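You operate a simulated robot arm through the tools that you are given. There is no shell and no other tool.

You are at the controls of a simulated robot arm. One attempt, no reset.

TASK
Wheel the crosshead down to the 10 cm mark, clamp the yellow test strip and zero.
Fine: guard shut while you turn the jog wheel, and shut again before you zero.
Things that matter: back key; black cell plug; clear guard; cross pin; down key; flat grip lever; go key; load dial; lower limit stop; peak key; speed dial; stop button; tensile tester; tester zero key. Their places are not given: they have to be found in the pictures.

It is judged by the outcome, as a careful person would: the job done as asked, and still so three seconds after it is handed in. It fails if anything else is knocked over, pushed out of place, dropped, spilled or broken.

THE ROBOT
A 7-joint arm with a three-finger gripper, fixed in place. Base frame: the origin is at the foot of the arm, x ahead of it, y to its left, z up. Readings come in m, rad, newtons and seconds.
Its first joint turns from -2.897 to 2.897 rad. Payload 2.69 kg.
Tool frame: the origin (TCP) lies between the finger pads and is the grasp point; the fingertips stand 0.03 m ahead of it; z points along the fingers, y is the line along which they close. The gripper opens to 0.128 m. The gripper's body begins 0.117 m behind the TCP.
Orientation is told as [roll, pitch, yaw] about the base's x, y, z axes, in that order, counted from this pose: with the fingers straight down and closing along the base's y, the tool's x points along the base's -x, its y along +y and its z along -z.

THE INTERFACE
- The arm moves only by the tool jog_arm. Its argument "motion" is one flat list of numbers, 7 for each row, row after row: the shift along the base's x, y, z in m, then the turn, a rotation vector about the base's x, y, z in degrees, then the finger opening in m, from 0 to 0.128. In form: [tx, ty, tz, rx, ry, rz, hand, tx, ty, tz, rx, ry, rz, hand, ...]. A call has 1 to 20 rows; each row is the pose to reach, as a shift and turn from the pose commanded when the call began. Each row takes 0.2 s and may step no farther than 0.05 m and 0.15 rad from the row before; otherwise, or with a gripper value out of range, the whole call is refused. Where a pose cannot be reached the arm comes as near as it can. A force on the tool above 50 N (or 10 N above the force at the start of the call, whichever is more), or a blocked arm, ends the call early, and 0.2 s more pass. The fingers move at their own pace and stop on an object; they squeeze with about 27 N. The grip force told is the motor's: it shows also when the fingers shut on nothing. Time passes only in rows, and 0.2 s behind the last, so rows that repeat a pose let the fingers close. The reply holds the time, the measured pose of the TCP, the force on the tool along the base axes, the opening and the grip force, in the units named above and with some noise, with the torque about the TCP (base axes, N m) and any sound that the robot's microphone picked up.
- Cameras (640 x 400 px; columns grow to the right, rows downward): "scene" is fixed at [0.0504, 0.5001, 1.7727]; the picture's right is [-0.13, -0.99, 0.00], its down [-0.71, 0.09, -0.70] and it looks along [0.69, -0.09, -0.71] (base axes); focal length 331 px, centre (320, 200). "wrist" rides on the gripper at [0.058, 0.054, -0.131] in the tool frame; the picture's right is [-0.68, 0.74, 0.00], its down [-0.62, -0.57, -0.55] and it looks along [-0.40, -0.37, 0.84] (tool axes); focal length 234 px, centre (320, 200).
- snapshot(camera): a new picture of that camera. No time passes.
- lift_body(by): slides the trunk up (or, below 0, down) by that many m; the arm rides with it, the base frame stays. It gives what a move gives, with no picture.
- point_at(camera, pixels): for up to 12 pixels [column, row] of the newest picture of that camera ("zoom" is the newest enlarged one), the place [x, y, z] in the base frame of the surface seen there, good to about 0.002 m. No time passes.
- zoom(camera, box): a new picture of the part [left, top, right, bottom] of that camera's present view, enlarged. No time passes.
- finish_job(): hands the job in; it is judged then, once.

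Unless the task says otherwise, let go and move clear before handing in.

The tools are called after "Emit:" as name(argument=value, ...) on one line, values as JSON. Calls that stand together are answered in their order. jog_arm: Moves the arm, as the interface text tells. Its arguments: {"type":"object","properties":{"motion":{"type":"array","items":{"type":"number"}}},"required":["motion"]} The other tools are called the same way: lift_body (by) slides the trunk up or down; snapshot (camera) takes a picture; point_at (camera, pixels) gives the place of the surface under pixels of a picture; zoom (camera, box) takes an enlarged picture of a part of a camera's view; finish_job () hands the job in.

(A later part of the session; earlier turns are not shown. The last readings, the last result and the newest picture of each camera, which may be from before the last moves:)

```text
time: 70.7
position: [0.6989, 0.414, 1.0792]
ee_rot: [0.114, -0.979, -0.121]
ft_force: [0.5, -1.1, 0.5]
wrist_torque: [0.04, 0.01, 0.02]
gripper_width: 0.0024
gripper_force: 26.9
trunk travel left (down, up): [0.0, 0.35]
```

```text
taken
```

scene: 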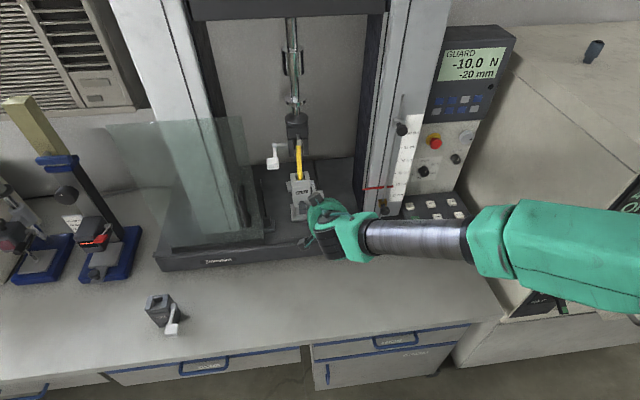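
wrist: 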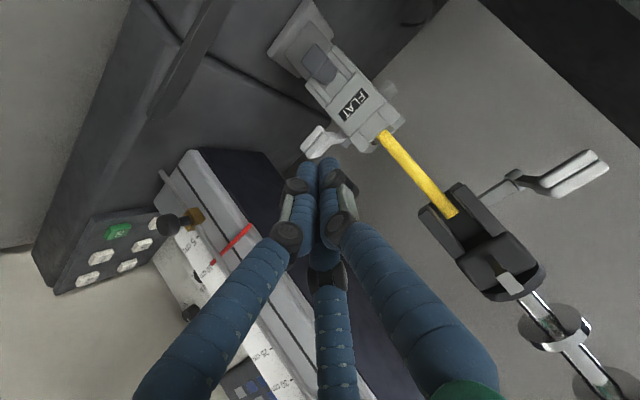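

I'll push the paddle down along its arc to about the original 50° and then check the pads.

Emit:
jog_arm(motion=[0.036, -0.004, -0.009, 0, 0, 0, 0, 0.069, -0.004, -0.019, 0, 0, 0, 0, 0.072, -0.004, -0.037, 0, 0, 0, 0, 0.0722, -0.004, -0.047, 0, 0, 0, 0, 0.0725, -0.004, -0.056, 0, 0, 0, 0, 0.075, -0.004, -0.065, 0, 0, 0, 0, 0.0776, -0.004, -0.074, 0, 0, 0, 0, 0.0837, -0.004, -0.085, 0, 0, 0, 0, 0.0916, -0.004, -0.095, 0, 0, 0, 0])

Emit:
snapshot(camera="scene")

Emit:
zoom(camera="scene", box=[280, 155, 330, 225])

Emit:
zoom(camera="scene", box=[288, 165, 318, 190])

Emit:
snapshot(camera="wrist")

```text
time: 72.7
position: [0.7906, 0.411, 0.9846]
ee_rot: [0.114, -0.979, -0.122]
ft_force: [0.2, 0.0, -0.3]
wrist_torque: [-0.01, 0.06, 0.01]
gripper_width: 0.0023
gripper_force: 27.0
trunk travel left (down, up): [0.0, 0.35]
```

```text
taken
```

scene: 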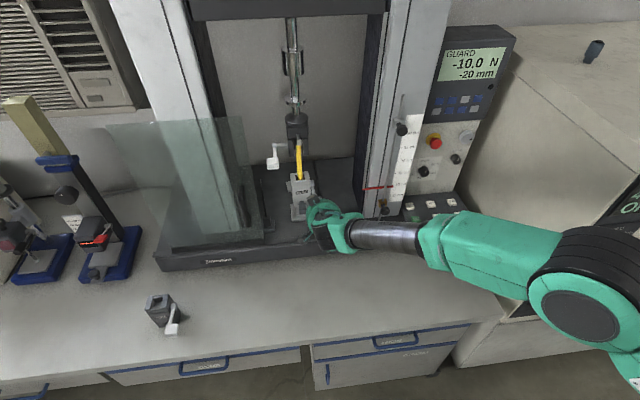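

```text
5.71 times, centred on (305, 190) of scene
```

zoom: 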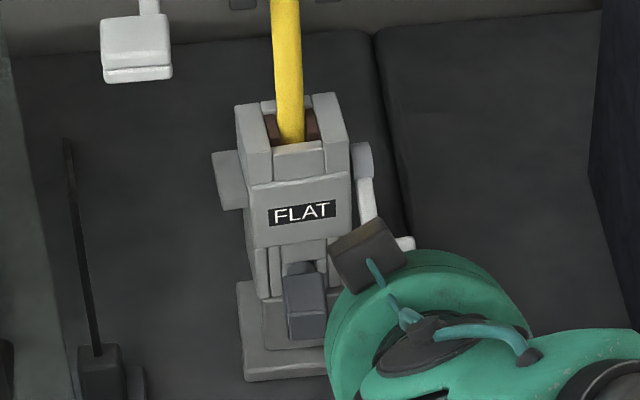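

```text
16.00 times, centred on (303, 178) of scene
```

zoom: 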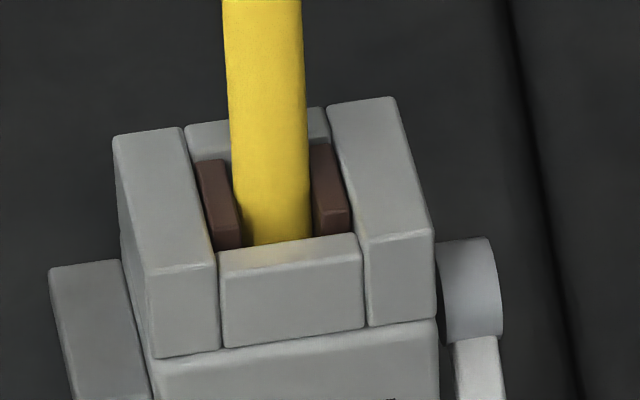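

```text
taken
```

wrist: 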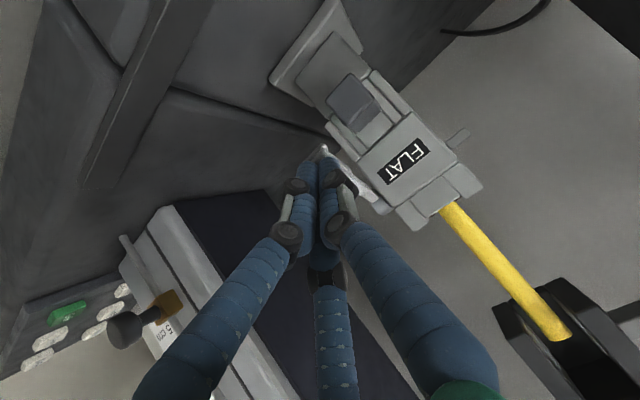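

That confirms it: the pads move in toward the strip as the lever goes down. I'll keep pushing the paddle down and forward in small steps toward the clamped stop.

Emit:
jog_arm(motion=[0.005, -0.001, -0.0045, 0, 0, 0, 0, 0.0095, -0.001, -0.009, 0, 0, 0, 0, 0.015, -0.001, -0.0125, 0, 0, 0, 0, 0.0205, -0.001, -0.0155, 0, 0, 0, 0])

Emit:
zoom(camera="scene", box=[288, 165, 318, 190])

Emit:
zoom(camera="scene", box=[280, 155, 330, 225])

Emit:
snapshot(camera="wrist")

```text
time: 73.6
position: [0.8007, 0.41, 0.9762]
ee_rot: [0.118, -0.985, -0.124]
ft_force: [-44.8, -15.7, 19.1]
wrist_torque: [-0.31, 0.47, 0.57]
gripper_width: 0.0061
gripper_force: 26.8
trunk travel left (down, up): [0.0, 0.35]
stopped in row 4: the force on the tool passed its limit at 59 N (the readings are from after the stop); the commanded pose is now the measured one
```

```text
16.00 times, centred on (303, 178) of scene
```

zoom: 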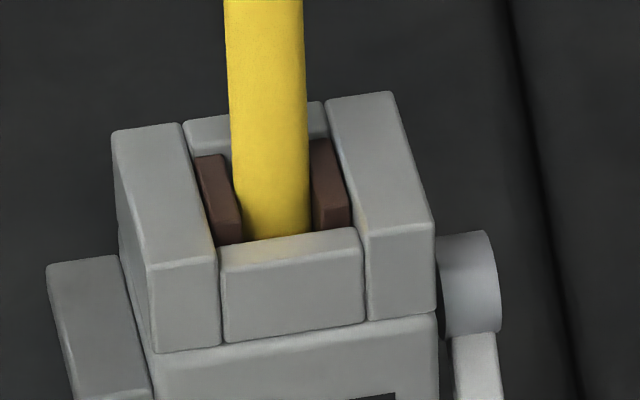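

```text
5.71 times, centred on (305, 190) of scene
```

zoom: 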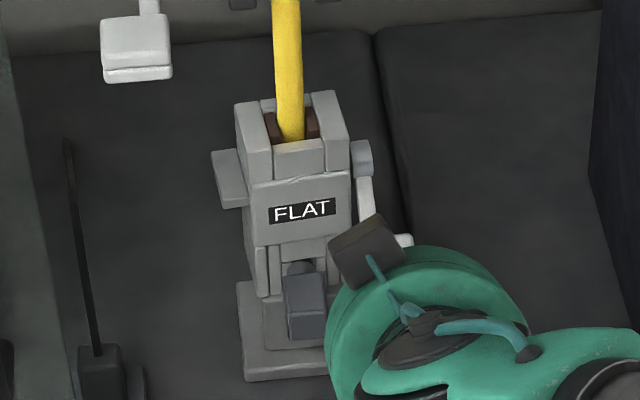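

```text
taken
```

wrist: 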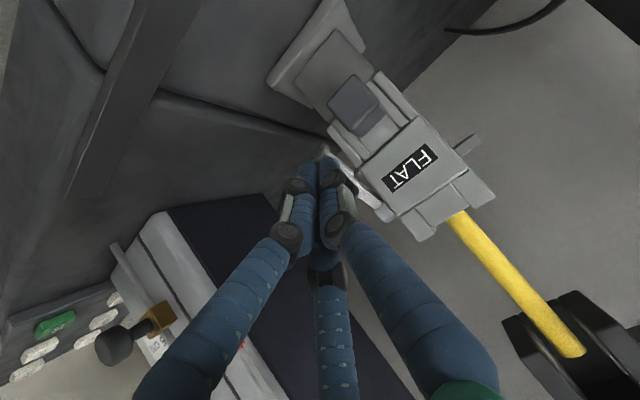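

The lever stopped firmly near 55° (about 45 N), and the brown pads are now against the strip at (240,210)/(312,190). I'll back off gently and measure the final lever angle and jaw state.

Emit:
jog_arm(motion=[-0.01, 0, 0.006, 0, 0, 0, 0, -0.04, 0, 0.025, 0, 0, 0, 0, -0.075, -0.01, 0.05, 0, 0, 0, 0, -0.11, -0.04, 0.06, 0, 0, 0, 0, -0.12, -0.085, 0.06, 0, 0, 0, 0, -0.12, -0.13, 0.06, 0, 0, 0, 0])

Emit:
snapshot(camera="scene")

Emit:
zoom(camera="scene", box=[280, 165, 330, 225])

Emit:
point_at(camera="zoom", pixels=[[368, 120], [355, 112], [378, 130], [370, 160], [372, 190], [375, 212], [365, 225], [420, 225], [390, 250], [365, 275], [420, 272], [345, 200]])

Emit:
zoom(camera="scene", box=[288, 165, 318, 190])

Emit:
point_at(camera="zoom", pixels=[[225, 200], [235, 225], [330, 190], [325, 215], [270, 200], [245, 220], [305, 200], [160, 200], [390, 160], [465, 280], [90, 290], [290, 260]])

```text
time: 75.0
position: [0.6825, 0.2821, 1.0322]
ee_rot: [0.114, -0.981, -0.121]
ft_force: [0.0, 1.0, 0.2]
wrist_torque: [-0.03, 0.03, -0.09]
gripper_width: 0.0022
gripper_force: 27.2
trunk travel left (down, up): [0.0, 0.35]
```

```text
taken
```

scene: 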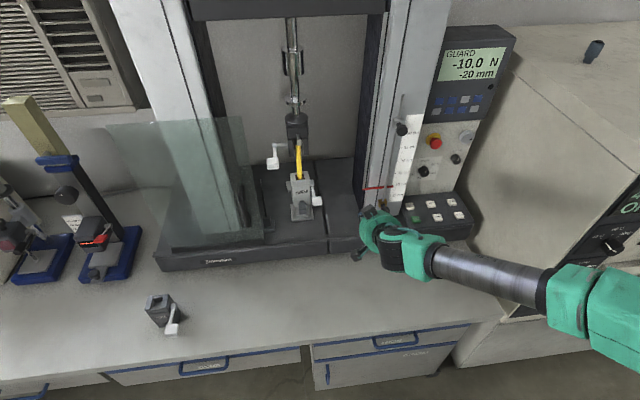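

```text
6.67 times, centred on (305, 195) of scene
```

zoom: 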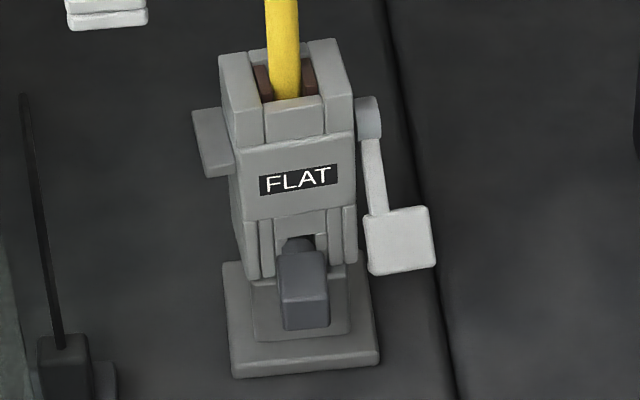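

```text
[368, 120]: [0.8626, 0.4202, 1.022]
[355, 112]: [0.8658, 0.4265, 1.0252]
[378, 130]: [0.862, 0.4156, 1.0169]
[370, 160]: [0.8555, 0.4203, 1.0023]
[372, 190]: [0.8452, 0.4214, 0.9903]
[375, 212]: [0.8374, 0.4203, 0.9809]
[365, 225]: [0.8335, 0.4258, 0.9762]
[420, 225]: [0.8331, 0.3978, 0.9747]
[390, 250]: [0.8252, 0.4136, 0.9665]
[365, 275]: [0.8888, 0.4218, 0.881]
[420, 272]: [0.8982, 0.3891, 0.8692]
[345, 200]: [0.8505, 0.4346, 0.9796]
```

```text
16.00 times, centred on (303, 178) of scene
```

zoom: 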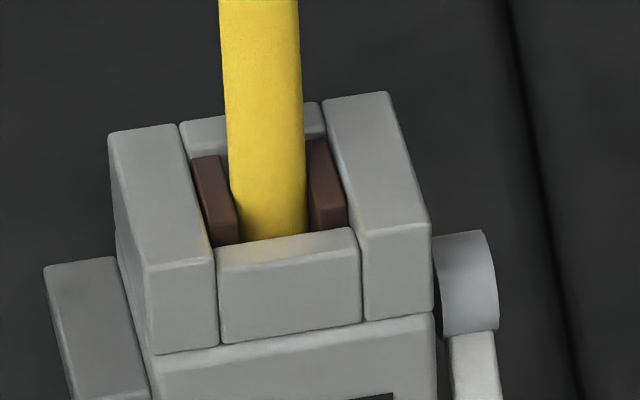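

```text
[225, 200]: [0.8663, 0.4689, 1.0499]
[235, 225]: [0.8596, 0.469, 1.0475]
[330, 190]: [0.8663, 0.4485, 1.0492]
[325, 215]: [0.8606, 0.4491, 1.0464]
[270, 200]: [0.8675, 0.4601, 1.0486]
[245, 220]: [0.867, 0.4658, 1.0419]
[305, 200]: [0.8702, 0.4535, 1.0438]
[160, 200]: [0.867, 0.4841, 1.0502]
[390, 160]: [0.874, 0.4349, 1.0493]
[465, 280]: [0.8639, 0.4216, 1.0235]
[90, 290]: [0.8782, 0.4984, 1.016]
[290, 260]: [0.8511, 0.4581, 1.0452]
```

The lever reads about 50–55°, but there still seems to be about 1 mm between pads and strip. I'll measure the body and lever more carefully to see whether it's really at its end.

Emit:
zoom(camera="scene", box=[280, 165, 330, 225])

Emit:
point_at(camera="zoom", pixels=[[252, 158], [340, 150], [252, 205], [340, 195], [300, 155], [300, 205], [372, 150], [374, 165], [376, 180], [378, 195], [380, 205], [367, 115]])

Emit:
point_at(camera="zoom", pixels=[[380, 220], [420, 215], [380, 262], [425, 258], [400, 240], [400, 220], [400, 258], [410, 235], [240, 70], [335, 60], [295, 110], [265, 90]])

Emit:
zoom(camera="scene", box=[275, 120, 325, 160])

```text
6.67 times, centred on (305, 195) of scene
```

zoom: 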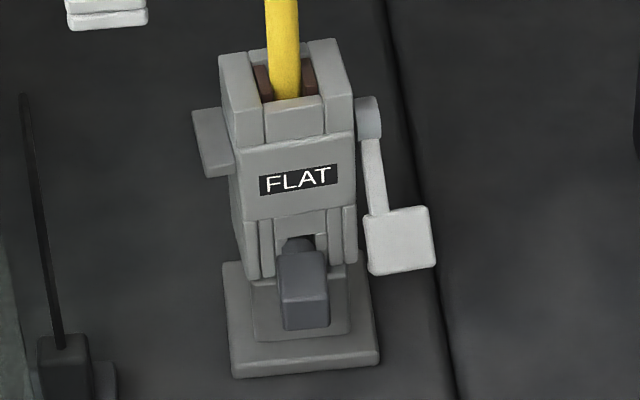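

```text
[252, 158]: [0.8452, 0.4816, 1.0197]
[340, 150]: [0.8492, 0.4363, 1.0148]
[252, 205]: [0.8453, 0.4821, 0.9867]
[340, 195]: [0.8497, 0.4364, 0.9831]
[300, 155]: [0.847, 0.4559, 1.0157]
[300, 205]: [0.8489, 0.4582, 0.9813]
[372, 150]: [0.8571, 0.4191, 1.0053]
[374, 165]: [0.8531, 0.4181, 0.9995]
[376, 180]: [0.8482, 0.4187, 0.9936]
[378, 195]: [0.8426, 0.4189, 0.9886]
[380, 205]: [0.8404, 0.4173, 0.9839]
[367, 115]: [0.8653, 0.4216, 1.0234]
```

```text
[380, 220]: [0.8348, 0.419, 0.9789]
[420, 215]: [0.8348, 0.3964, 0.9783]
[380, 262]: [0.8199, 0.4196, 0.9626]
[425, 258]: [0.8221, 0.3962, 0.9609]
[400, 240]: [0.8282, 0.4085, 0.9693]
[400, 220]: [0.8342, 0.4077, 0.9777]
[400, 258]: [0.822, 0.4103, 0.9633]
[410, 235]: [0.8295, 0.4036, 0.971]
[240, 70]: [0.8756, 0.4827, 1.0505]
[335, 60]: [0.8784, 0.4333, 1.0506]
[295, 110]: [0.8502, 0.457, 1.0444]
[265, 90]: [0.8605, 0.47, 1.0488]
```

```text
10.00 times, centred on (300, 140) of scene
```

zoom: 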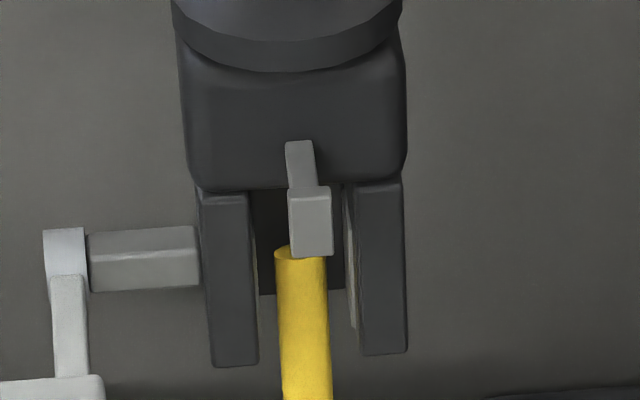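

The lever is essentially at the same angle it started at, so I'm not yet sure which end is clamped. The zooms also show the strip didn't descend with the upper grip: its top end is visible at (300,247) between the upper jaws, so it stands in the lower grip. I'll look at both grips up close before deciding.

Emit:
jog_arm(motion=[-0.03, 0.02, 0.02, 0, 0, 0, 0.0, -0.06, 0.04, 0.04, 0, -4, 0, 0, -0.08, 0.06, 0.06, 0, -8, 0, 0, -0.08, 0.08, 0.08, 0, -12, 0, 0, -0.08, 0.1, 0.1, 0, -14, 0, 0, -0.08, 0.12, 0.12, 0, -16, 0, 0, -0.08, 0.14, 0.14, 0, -18, 0, 0, -0.08, 0.16, 0.16, 0, -18, 0, 0])

Emit:
snapshot(camera="wrist")

Emit:
zoom(camera="wrist", box=[360, 60, 640, 260])

```text
time: 76.8
position: [0.6067, 0.4413, 1.1931]
ee_rot: [0.253, -1.289, -0.251]
ft_force: [0.4, 0.2, -0.5]
wrist_torque: [0.01, 0.04, 0.04]
gripper_width: 0.0025
gripper_force: 27.1
trunk travel left (down, up): [0.0, 0.35]
```

```text
taken
```

wrist: 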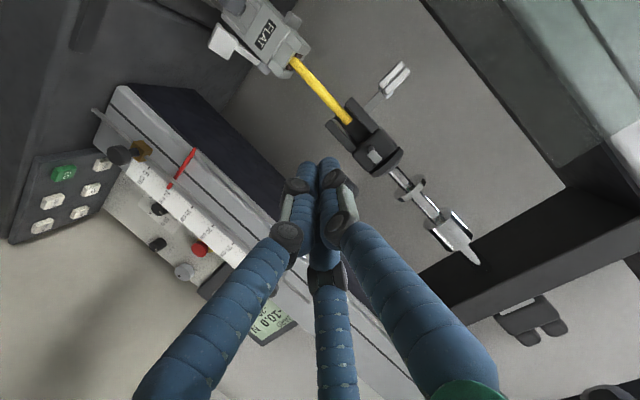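

```text
2.00 times, centred on (500, 160) of wrist
```

zoom: 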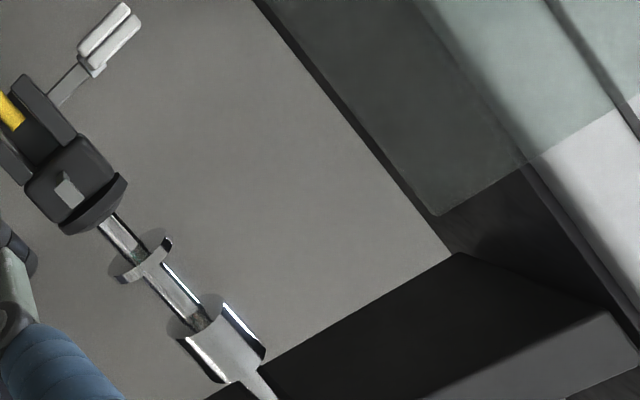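

I'll zoom in on the upper grip and strip top, and on the dark part at (530,325).

Emit:
zoom(camera="wrist", box=[320, 50, 420, 190])

Emit:
zoom(camera="wrist", box=[200, 0, 330, 100])

Emit:
zoom(camera="wrist", box=[460, 270, 640, 390])

Emit:
point_at(camera="wrist", pixels=[[350, 120], [345, 112], [338, 103], [310, 75], [395, 78], [385, 90], [372, 97], [375, 155], [340, 130], [365, 105], [530, 325], [270, 35]])

```text
2.86 times, centred on (370, 120) of wrist
```

zoom: 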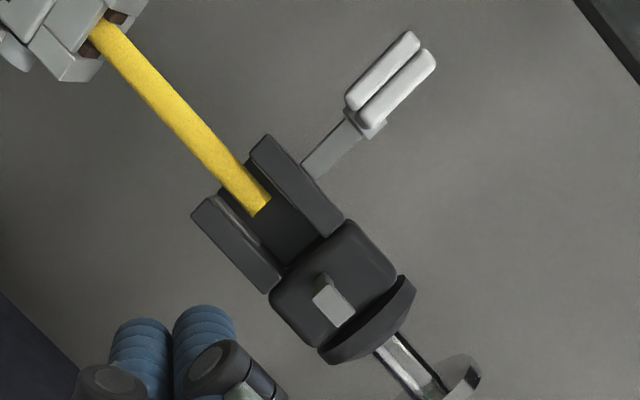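

```text
4.00 times, centred on (265, 50) of wrist
```

zoom: 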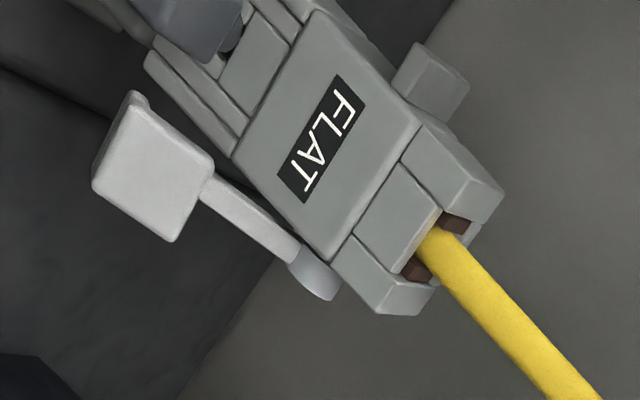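

```text
3.33 times, centred on (550, 330) of wrist
```

zoom: 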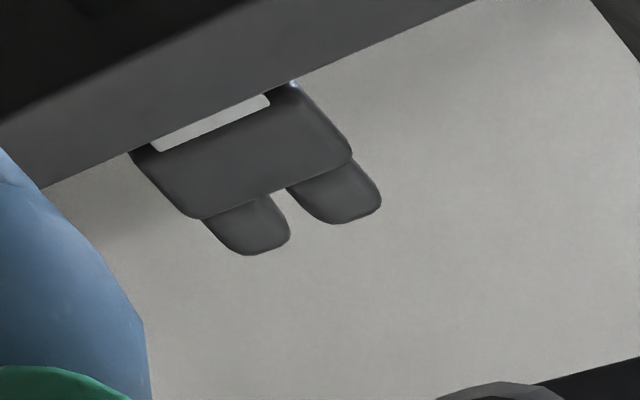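

```text
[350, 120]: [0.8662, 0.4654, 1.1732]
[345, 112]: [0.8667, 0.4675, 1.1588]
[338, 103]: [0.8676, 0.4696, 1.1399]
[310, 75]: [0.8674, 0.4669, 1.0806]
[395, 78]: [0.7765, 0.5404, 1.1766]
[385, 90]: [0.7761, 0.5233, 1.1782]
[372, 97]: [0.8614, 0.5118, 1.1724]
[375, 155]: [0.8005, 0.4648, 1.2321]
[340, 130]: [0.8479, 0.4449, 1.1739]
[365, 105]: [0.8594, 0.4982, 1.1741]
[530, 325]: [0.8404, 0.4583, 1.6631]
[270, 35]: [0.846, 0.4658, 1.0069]
```

The upper jaws sit around the strip's top end (z≈1.17) with no pads touching it, while the lower pads grip the strip tightly with the lever down. I'll gently test whether the upper lever, with its paddle at (0.777, 0.53, 1.18), moves at all, approaching under it.

Emit:
jog_arm(motion=[0.03, 0.03, -0.015, 0, 0, 0, 0, 0.06, 0.06, -0.03, 0, 0, 0, 0, 0.09, 0.085, -0.043, 0, 0, 0, 0, 0.12, 0.09, -0.043, 0, 0, 0, 0, 0.15, 0.091, -0.043, 0, 0, 0, 0, 0.16, 0.091, -0.043, 0, 0, 0, 0])

Emit:
zoom(camera="scene", box=[240, 100, 330, 200])

Emit:
snapshot(camera="wrist")

```text
time: 78.2
position: [0.7625, 0.5323, 1.1503]
ee_rot: [0.249, -1.291, -0.246]
ft_force: [0.3, 0.1, -1.0]
wrist_torque: [0.0, -0.02, 0.0]
gripper_width: 0.0027
gripper_force: 27.0
trunk travel left (down, up): [0.0, 0.35]
```

```text
4.00 times, centred on (285, 150) of scene
```

zoom: 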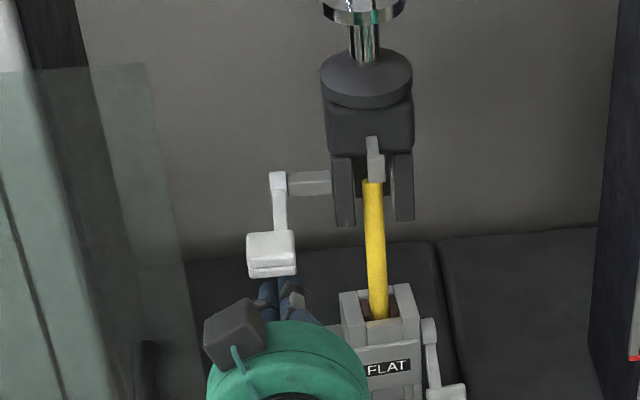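

```text
taken
```

wrist: 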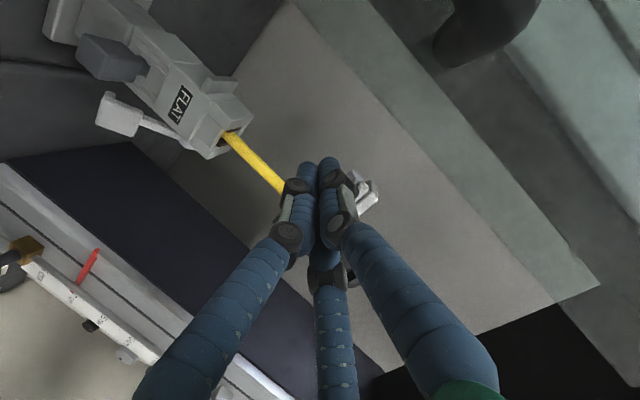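

The fingers are just below the upper paddle at (270,290) in the zoom. I'll lift gently by small steps.

Emit:
jog_arm(motion=[0, 0, 0.006, 0, 0, 0, 0, 0, 0, 0.011, 0, 0, 0, 0, 0, 0, 0.015, 0, 0, 0, 0, 0, 0, 0.019, 0, 0, 0, 0])

Emit:
zoom(camera="scene", box=[240, 100, 330, 200])

```text
time: 79.2
position: [0.7631, 0.5308, 1.1683]
ee_rot: [0.25, -1.29, -0.247]
ft_force: [-0.5, 0.8, 0.5]
wrist_torque: [-0.02, 0.02, 0.0]
gripper_width: 0.0019
gripper_force: 26.7
trunk travel left (down, up): [0.0, 0.35]
```

```text
4.00 times, centred on (285, 150) of scene
```

zoom: 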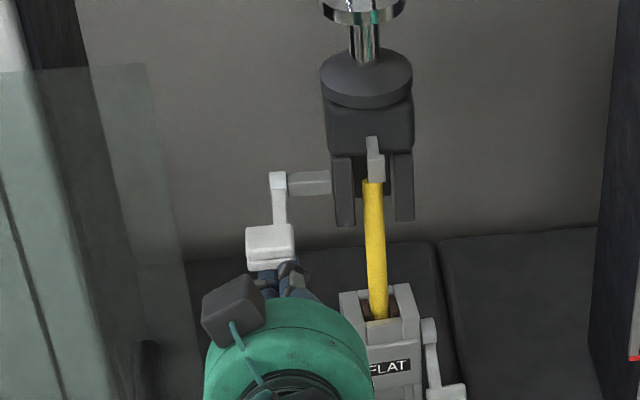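

The upper lever does move, with almost no force, so it's a real working lever. I'll keep lifting and watch the upper jaws.

Emit:
jog_arm(motion=[0, 0, 0.007, 0, 0, 0, 0, 0, 0, 0.014, 0, 0, 0, 0, 0.002, 0, 0.021, 0, 0, 0, 0, 0.004, 0, 0.028, 0, 0, 0, 0])

Emit:
zoom(camera="scene", box=[240, 100, 330, 200])

Emit:
zoom(camera="scene", box=[275, 120, 325, 160])

Emit:
snapshot(camera="wrist")

```text
time: 80.0
position: [0.7633, 0.5305, 1.1725]
ee_rot: [0.202, -1.277, -0.197]
ft_force: [-2.5, 0.0, -13.4]
wrist_torque: [0.08, 0.13, 0.1]
gripper_width: 0.002
gripper_force: 27.2
trunk travel left (down, up): [0.0, 0.35]
stopped in row 3: the force on the tool passed its limit at 57 N (the readings are from after the stop); the commanded pose is now the measured one
```

```text
4.00 times, centred on (285, 150) of scene
```

zoom: 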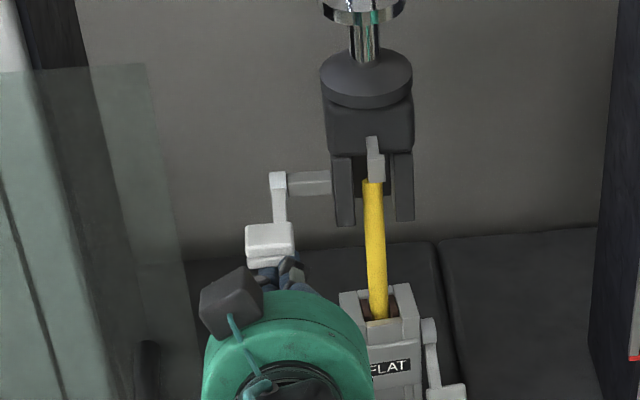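

```text
10.00 times, centred on (300, 140) of scene
```

zoom: 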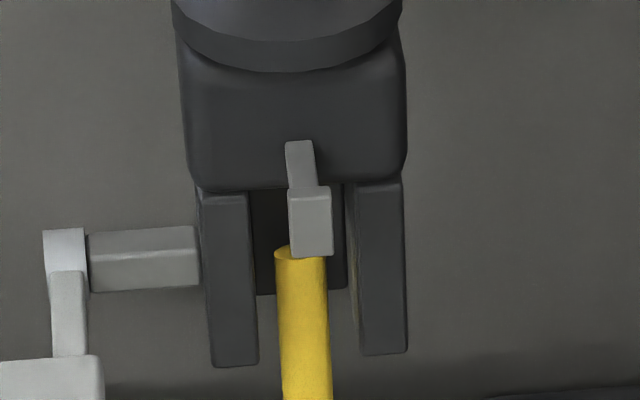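

```text
taken
```

wrist: 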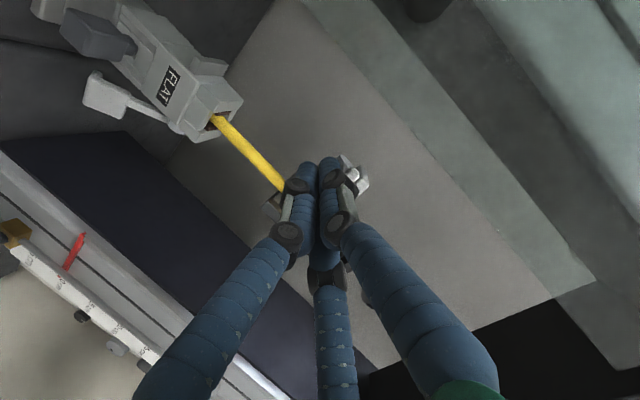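

The upper lever hits its upper stop after about 5° and its pads retract, so up is open for both grips and down is clamped. The lower grip was already clamped and it's the open upper grip that must clamp the strip. I'll withdraw, come over the top of the upper paddle and swing it down.

Emit:
jog_arm(motion=[0, 0, -0.015, 0, 0, 0, 0, -0.03, 0, -0.02, 0, 0, 0, 0, -0.07, 0, -0.02, 0, 0, 0, 0, -0.1, 0, 0, 0, 4, 0, 0, -0.1, 0.003, 0.03, 0, 8, 0, 0, -0.1, 0.006, 0.05, 0, 13, 0, 0, -0.07, 0.006, 0.05, 0, 17, 0, 0, -0.035, 0.006, 0.05, 0, 17, 0, 0, 0.0, 0.006, 0.047, 0, 17, 0, 0])

Emit:
snapshot(camera="scene")

Emit:
zoom(camera="scene", box=[240, 100, 330, 200])

Emit:
snapshot(camera="wrist")

```text
time: 82.0
position: [0.7628, 0.5387, 1.2232]
ee_rot: [0.101, -0.985, -0.109]
ft_force: [0.1, -0.8, 0.5]
wrist_torque: [-0.02, -0.01, 0.01]
gripper_width: 0.0021
gripper_force: 26.9
trunk travel left (down, up): [0.0, 0.35]
```

```text
taken
```

scene: 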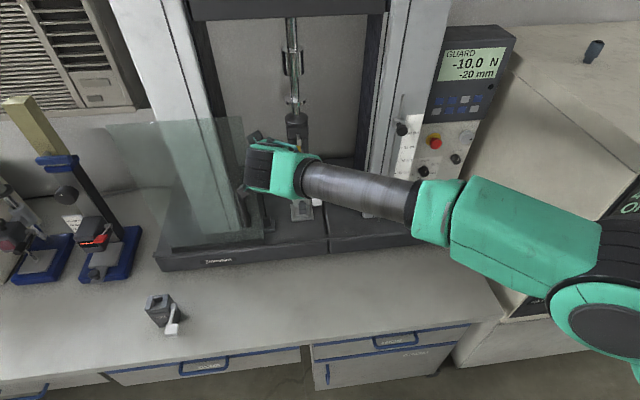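

```text
4.00 times, centred on (285, 150) of scene
```

zoom: 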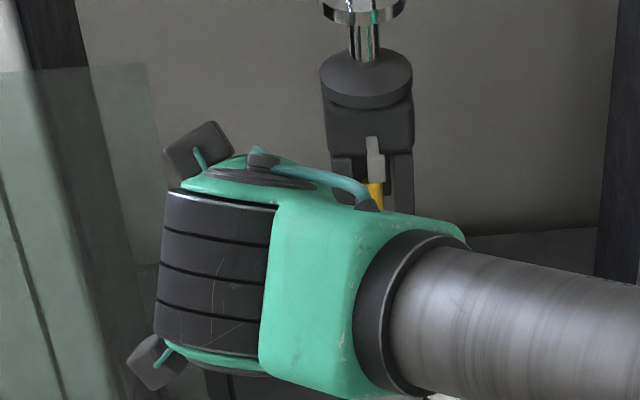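

```text
taken
```

wrist: 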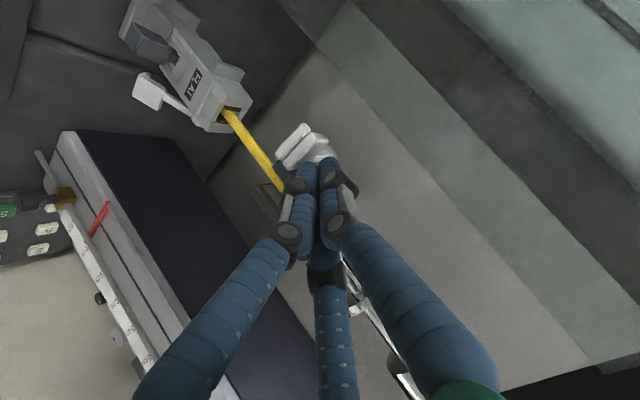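

The fingertips are over the upper paddle (wrist view (300,145)). I'll swing it down along its arc.

Emit:
jog_arm(motion=[0.006, -0.002, -0.012, 0, 0, 0, 0, 0.008, -0.002, -0.022, 0, 0, 0, 0, 0.0083, -0.002, -0.032, 0, 0, 0, 0, 0.0087, -0.002, -0.041, 0, 0, 0, 0, 0.011, -0.002, -0.05, 0, 0, 0, 0, 0.0138, -0.002, -0.059, 0, 0, 0, 0, 0.02, -0.002, -0.07, 0, 0, 0, 0, 0.024, -0.002, -0.075, 0, 0, 0, 0])

Emit:
snapshot(camera="wrist")

Emit:
zoom(camera="scene", box=[240, 100, 330, 200])

```text
time: 83.8
position: [0.7875, 0.535, 1.1485]
ee_rot: [0.102, -0.986, -0.108]
ft_force: [-0.9, 0.4, 0.4]
wrist_torque: [-0.01, -0.01, 0.0]
gripper_width: 0.0023
gripper_force: 26.5
trunk travel left (down, up): [0.0, 0.35]
```

```text
taken
```

wrist: 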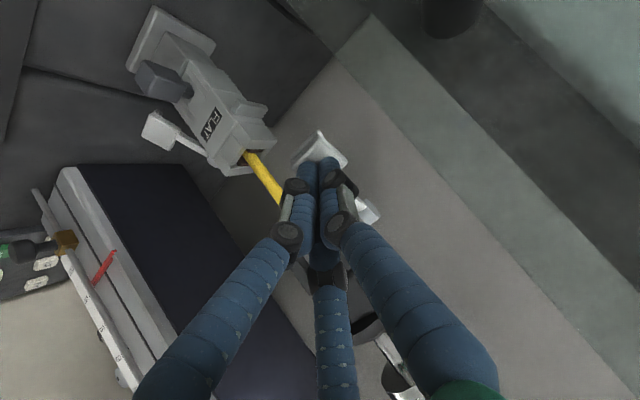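

```text
4.00 times, centred on (285, 150) of scene
```

zoom: 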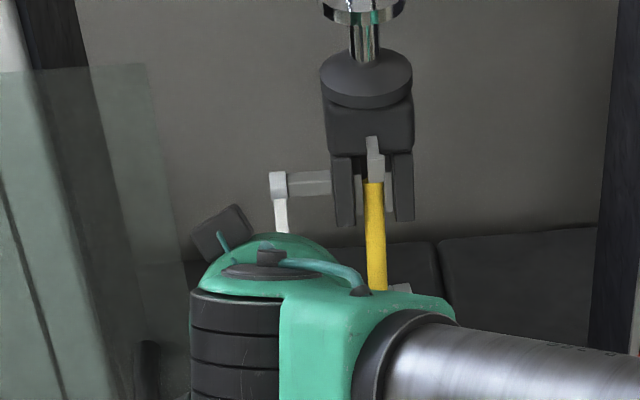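

The upper pads are closing onto the strip ((358,190)/(388,190) in the zoom). I'll keep going in small steps to the stop.

Emit:
jog_arm(motion=[0.003, 0, -0.0035, 0, 0, 0, 0, 0.0055, 0, -0.0065, 0, 0, 0, 0, 0.0085, 0, -0.0095, 0, 0, 0, 0, 0.0115, 0, -0.012, 0, 0, 0, 0])

Emit:
zoom(camera="scene", box=[275, 120, 325, 160])

Emit:
zoom(camera="scene", box=[440, 45, 510, 85])

```text
time: 84.9
position: [0.7942, 0.5369, 1.142]
ee_rot: [0.11, -0.991, -0.116]
ft_force: [-29.8, -5.4, 14.1]
wrist_torque: [-0.12, 0.63, -0.3]
gripper_width: 0.002
gripper_force: 27.2
trunk travel left (down, up): [0.0, 0.35]
stopped in row 4: the force on the tool passed its limit at 51 N (the readings are from after the stop); the commanded pose is now the measured one
```

```text
10.00 times, centred on (300, 140) of scene
```

zoom: 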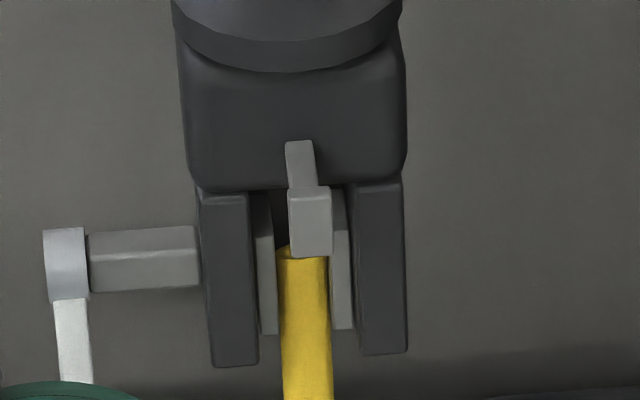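

```text
9.14 times, centred on (475, 65) of scene
```

zoom: 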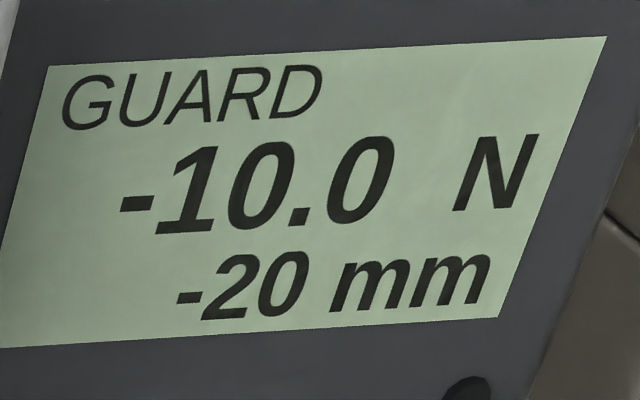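

The upper lever is at its stop and both pads now press on the strip (276/278 and 330/332 in the zoom). I'll back away and verify both levers stay down.

Emit:
jog_arm(motion=[-0.008, 0, 0.005, 0, 0, 0, 0, -0.04, -0.005, 0.025, 0, 0, 0, 0, -0.08, -0.02, 0.04, 0, 0, 0, 0, -0.12, -0.05, 0.04, 0, 0, 0, 0, -0.14, -0.09, 0.04, 0, 0, 0, 0, -0.14, -0.135, 0.03, 0, 0, 0, 0, -0.14, -0.18, 0.02, 0, 0, 0, 0, -0.14, -0.22, 0.01, 0, 0, 0, 0])

Emit:
snapshot(camera="scene")

Emit:
zoom(camera="scene", box=[255, 100, 345, 230])

Emit:
zoom(camera="scene", box=[260, 125, 320, 175])

Emit:
zoom(camera="scene", box=[280, 165, 330, 225])

```text
time: 86.7
position: [0.6582, 0.3192, 1.1456]
ee_rot: [0.102, -0.986, -0.109]
ft_force: [0.1, 0.5, -0.1]
wrist_torque: [-0.04, -0.03, -0.07]
gripper_width: 0.002
gripper_force: 27.0
trunk travel left (down, up): [0.0, 0.35]
```

```text
taken
```

scene: 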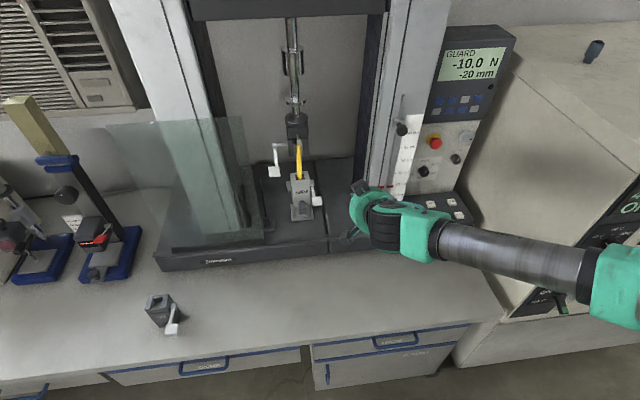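

```text
3.08 times, centred on (300, 165) of scene
```

zoom: 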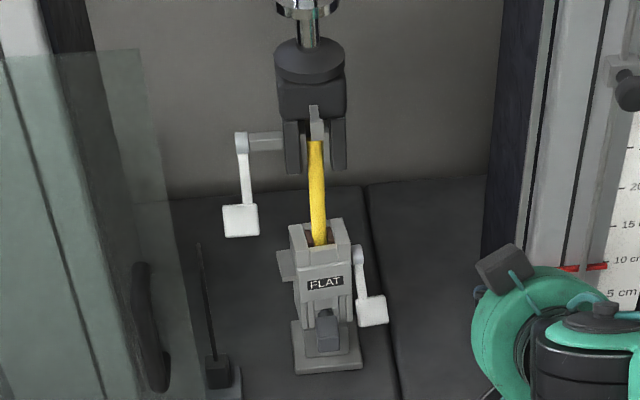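

```text
8.00 times, centred on (290, 150) of scene
```

zoom: 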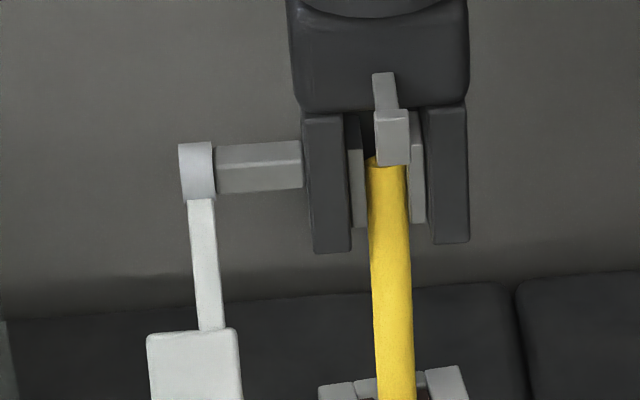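

```text
6.67 times, centred on (305, 195) of scene
```

zoom: 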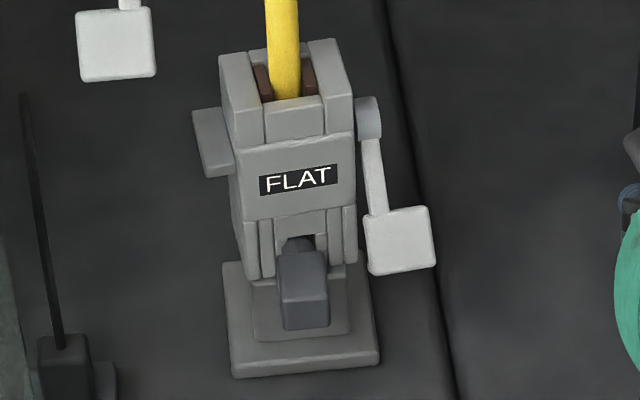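

Both levers are down with pads closed on the strip. I'll verify the upper lever's angle numerically before closing the guard.

Emit:
zoom(camera="scene", box=[255, 135, 305, 175])

Emit:
point_at(camera="zoom", pixels=[[232, 130], [225, 160], [240, 190], [248, 220], [250, 250], [255, 270], [220, 300], [260, 300], [220, 340], [265, 340], [240, 320], [300, 130]])

Emit:
point_at(camera="scene", pixels=[[225, 125], [230, 150], [242, 215], [232, 200], [233, 190], [234, 215], [240, 238], [225, 118]])

```text
10.00 times, centred on (280, 155) of scene
```

zoom: 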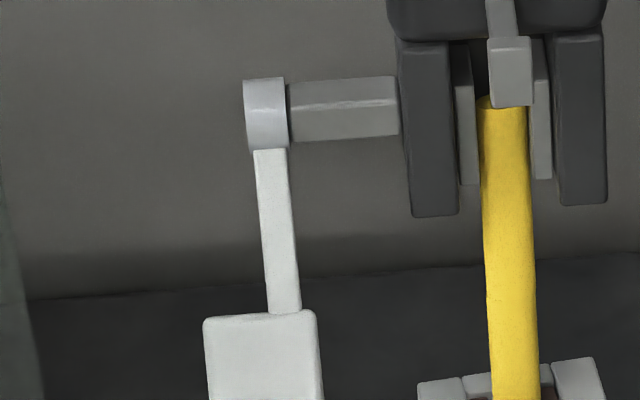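

```text
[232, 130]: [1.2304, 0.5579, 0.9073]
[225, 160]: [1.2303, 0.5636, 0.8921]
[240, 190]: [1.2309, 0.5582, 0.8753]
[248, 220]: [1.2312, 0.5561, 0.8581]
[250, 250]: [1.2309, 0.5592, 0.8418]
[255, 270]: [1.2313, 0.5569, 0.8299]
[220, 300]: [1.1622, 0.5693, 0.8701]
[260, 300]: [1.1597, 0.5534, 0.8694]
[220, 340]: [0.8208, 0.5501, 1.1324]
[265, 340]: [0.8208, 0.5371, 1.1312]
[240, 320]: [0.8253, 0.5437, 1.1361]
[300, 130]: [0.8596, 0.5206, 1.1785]
```

```text
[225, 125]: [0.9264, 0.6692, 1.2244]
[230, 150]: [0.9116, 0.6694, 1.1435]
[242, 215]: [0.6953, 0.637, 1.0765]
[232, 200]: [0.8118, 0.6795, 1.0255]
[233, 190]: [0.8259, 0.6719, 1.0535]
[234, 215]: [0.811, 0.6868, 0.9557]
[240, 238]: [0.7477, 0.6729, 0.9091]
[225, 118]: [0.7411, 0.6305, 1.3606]
```

The upper lever is at about 49°, its closed stop, matching the lower one. Now for the guard: I'll straddle the handle bar at (0.695, 0.636, 1.08) with open fingers and slide it back toward -y.

Emit:
jog_arm(motion=[-0.02, 0.03, -0.01, 0, -2, 0, 0.06, -0.04, 0.07, -0.02, 0, -4, 0, 0.06, -0.055, 0.11, -0.03, 0, -6, 0, 0.06, -0.058, 0.155, -0.04, 0, -8, 0, 0.06, -0.058, 0.2, -0.05, 0, -10, 0, 0.06, -0.058, 0.245, -0.055, 0, -12, 0, 0.06, -0.058, 0.29, -0.06, 0, -14, 0, 0.06, -0.058, 0.316, -0.06, 0, -14, 0, 0.06])

Emit:
snapshot(camera="wrist")

Emit:
snapshot(camera="scene")

```text
time: 88.5
position: [0.6, 0.6313, 1.087]
ee_rot: [0.182, -1.23, -0.182]
ft_force: [-0.1, -0.2, -0.7]
wrist_torque: [0.03, -0.04, 0.04]
gripper_width: 0.0602
gripper_force: 0.1
trunk travel left (down, up): [0.0, 0.35]
```

```text
taken
```

wrist: 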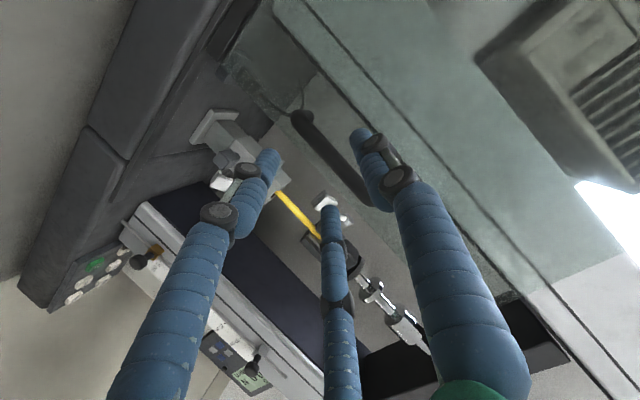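

```text
taken
```

scene: 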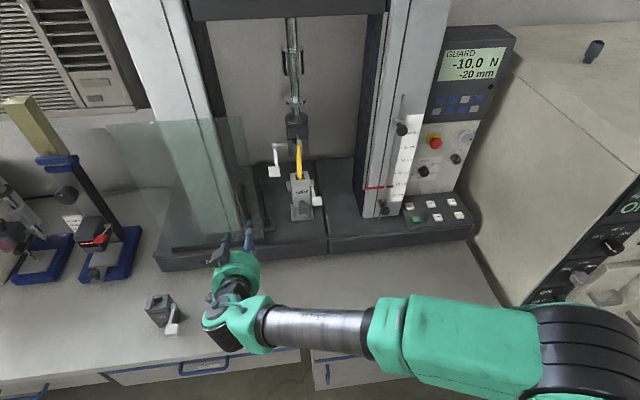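

I'll check the handle's exact position in the wrist view before advancing.

Emit:
point_at(camera="wrist", pixels=[[300, 120], [320, 145], [335, 163], [350, 182], [327, 145], [360, 132], [268, 155]])

```text
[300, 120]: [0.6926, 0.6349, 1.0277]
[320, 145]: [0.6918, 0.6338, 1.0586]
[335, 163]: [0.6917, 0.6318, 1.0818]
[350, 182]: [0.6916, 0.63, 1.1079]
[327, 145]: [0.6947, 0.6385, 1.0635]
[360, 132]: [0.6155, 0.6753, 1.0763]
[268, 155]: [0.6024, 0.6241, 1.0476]
```

The bar centre is at y≈0.634. I'll advance over it and then push toward -y.

Emit:
jog_arm(motion=[0.03, 0.003, 0, 0, 0, 0, 0.06, 0.06, 0.003, 0, 0, 0, 0, 0.06, 0.091, 0.003, -0.002, 0, 0, 0, 0.06, 0.091, 0.003, -0.002, 0, 0, 0, 0.045, 0.091, -0.01, -0.002, 0, 0, 0, 0.045, 0.091, -0.025, -0.002, 0, 0, 0, 0.045, 0.091, -0.045, -0.002, 0, 0, 0, 0.045, 0.091, -0.065, -0.002, 0, 0, 0, 0.045])

Emit:
snapshot(camera="scene")

```text
time: 90.3
position: [0.6907, 0.5674, 1.0848]
ee_rot: [0.182, -1.229, -0.184]
ft_force: [0.2, 0.0, -1.0]
wrist_torque: [0.01, 0.02, -0.02]
gripper_width: 0.0451
gripper_force: 0.0
trunk travel left (down, up): [0.0, 0.35]
```

```text
taken
```

scene: 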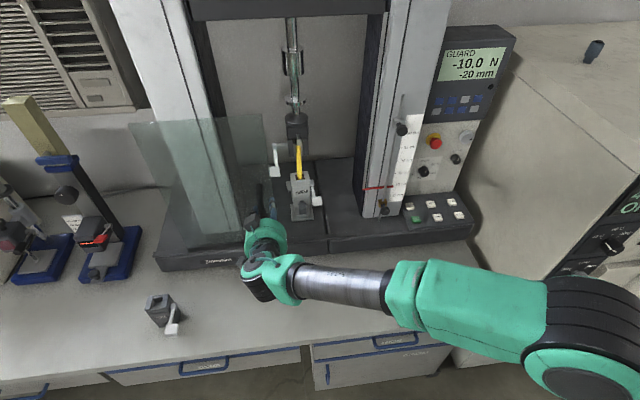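

The guard is sliding shut freely. I'll continue to the closed position, slowing at the end.

Emit:
jog_arm(motion=[0, -0.02, 0, 0, 0, 0, 0.045, 0, -0.04, 0, 0, 0, 0, 0.045, 0, -0.06, 0, 0, 0, 0, 0.045, 0, -0.08, 0, 0, 0, 0, 0.045, 0, -0.1, 0, 0, 0, 0, 0.045, 0, -0.12, 0, 0, 0, 0, 0.045, 0, -0.14, 0, 0, 0, 0, 0.045, 0, -0.16, 0, 0, 0, 0, 0.045, 0, -0.18, 0, 0, 0, 0, 0.045, 0, -0.2, 0, 0, 0, 0, 0.045, 0, -0.215, 0, 0, 0, 0, 0.045, 0, -0.225, 0, 0, 0, 0, 0.045, 0, -0.232, 0, 0, 0, 0, 0.045, 0, -0.237, 0, 0, 0, 0, 0.045])

Emit:
snapshot(camera="scene")

Emit:
zoom(camera="scene", box=[230, 90, 410, 270])

```text
time: 93.3
position: [0.6891, 0.3306, 1.0858]
ee_rot: [0.185, -1.229, -0.182]
ft_force: [-0.4, 1.7, 0.6]
wrist_torque: [0.02, -0.01, 0.04]
gripper_width: 0.0468
gripper_force: 0.9
trunk travel left (down, up): [0.0, 0.35]
```

```text
taken
```

scene: 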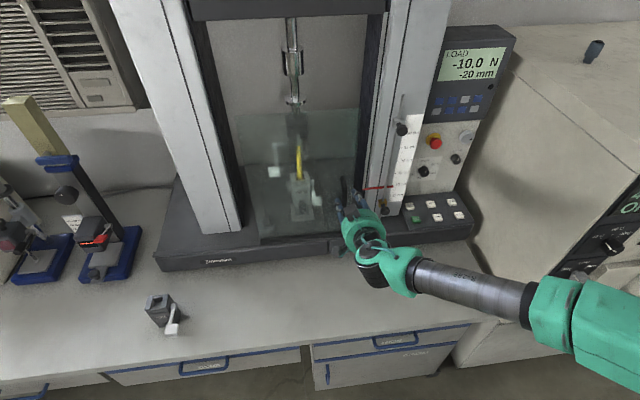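

```text
2.22 times, centred on (320, 180) of scene
```

zoom: 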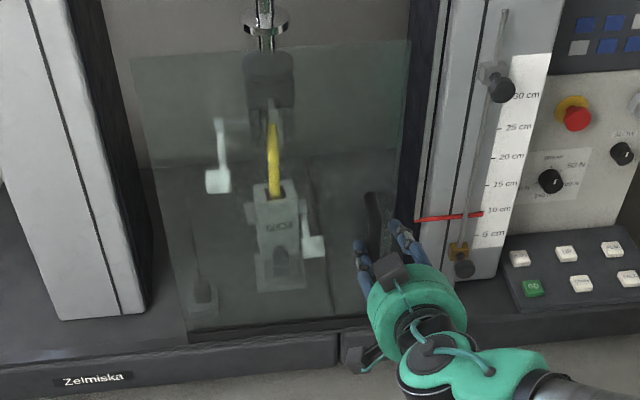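

The display is back to LOAD, so the guard reads as shut. I'll check the handle position against the original and the pointer and keys before pressing zero.

Emit:
point_at(camera="scene", pixels=[[344, 180], [345, 185], [346, 190], [343, 178], [350, 150], [340, 130], [345, 200]])

Emit:
zoom(camera="scene", box=[320, 100, 400, 240])

Emit:
zoom(camera="scene", box=[386, 179, 398, 189])

Emit:
zoom(camera="scene", box=[440, 45, 510, 85])

```text
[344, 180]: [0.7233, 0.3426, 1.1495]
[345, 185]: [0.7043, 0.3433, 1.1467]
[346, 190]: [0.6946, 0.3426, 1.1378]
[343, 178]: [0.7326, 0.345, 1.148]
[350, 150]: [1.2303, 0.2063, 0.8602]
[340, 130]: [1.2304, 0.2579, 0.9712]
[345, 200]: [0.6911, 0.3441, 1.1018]
```

```text
2.86 times, centred on (360, 170) of scene
```

zoom: 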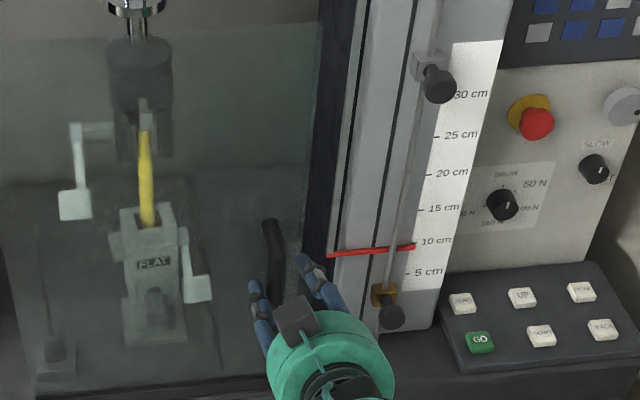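

```text
16.00 times, centred on (392, 184) of scene
```

zoom: 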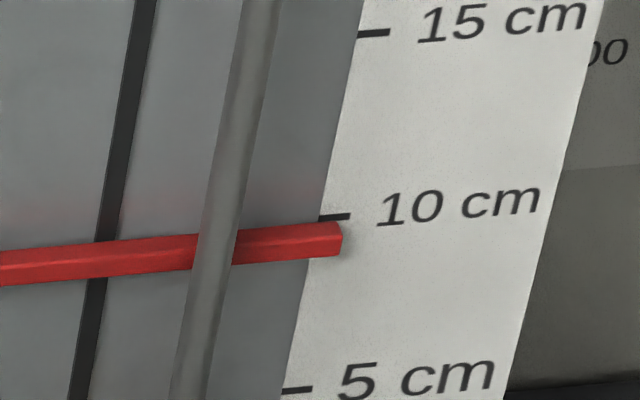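

```text
9.14 times, centred on (475, 65) of scene
```

zoom: 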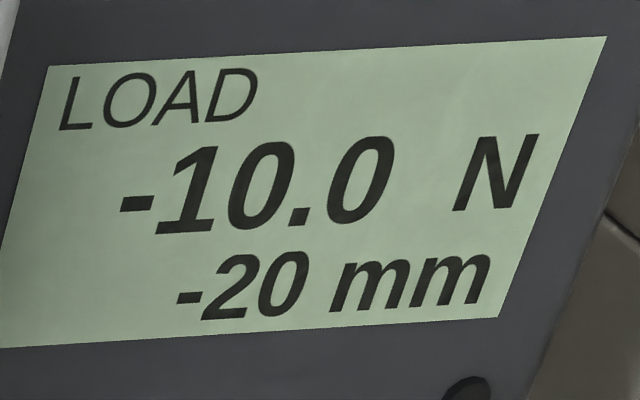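

The handle is at y≈0.344 against its end stop, the crosshead is still at 10 cm, and the display shows LOAD. I'll withdraw from the handle without disturbing it, close the fingers and move toward the ZERO key at (0.828, 0.067, 0.895).

Emit:
jog_arm(motion=[0, 0.013, 0, 0, 0, 0, 0.05, -0.04, 0.013, 0, 0, 0, 0, 0.06, -0.085, 0.013, 0, 0, 0, 0, 0.06, -0.09, -0.03, 0, 0, 5, 0, 0.03, -0.09, -0.075, 0, 0, 10, 0, 0, -0.08, -0.12, 0, 0, 15, 0, 0, -0.07, -0.165, -0.01, 0, 20, 0, 0, -0.05, -0.205, -0.02, 0, 25, 0, 0, -0.02, -0.24, -0.03, 0, 25.4, 0, 0, 0, -0.2636, -0.04, 0, 25.4, 0, 0])

Emit:
snapshot(camera="wrist")

Emit:
snapshot(camera="scene")

```text
time: 95.5
position: [0.6911, 0.0692, 1.0459]
ee_rot: [0.074, -0.789, -0.088]
ft_force: [-0.7, 0.4, 0.6]
wrist_torque: [0.0, -0.02, -0.02]
gripper_width: 0.0024
gripper_force: 26.7
trunk travel left (down, up): [0.0, 0.35]
```

```text
taken
```

wrist: 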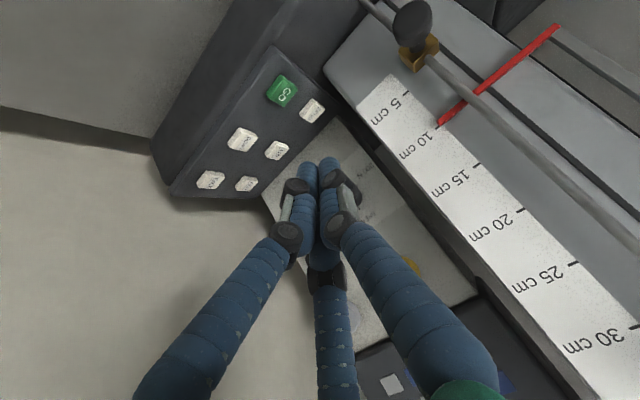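

```text
taken
```

scene: 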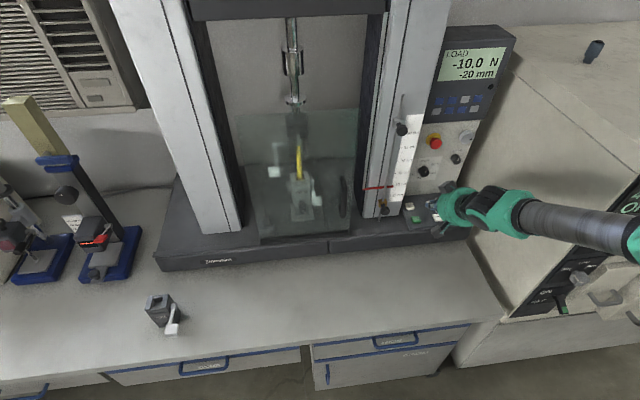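

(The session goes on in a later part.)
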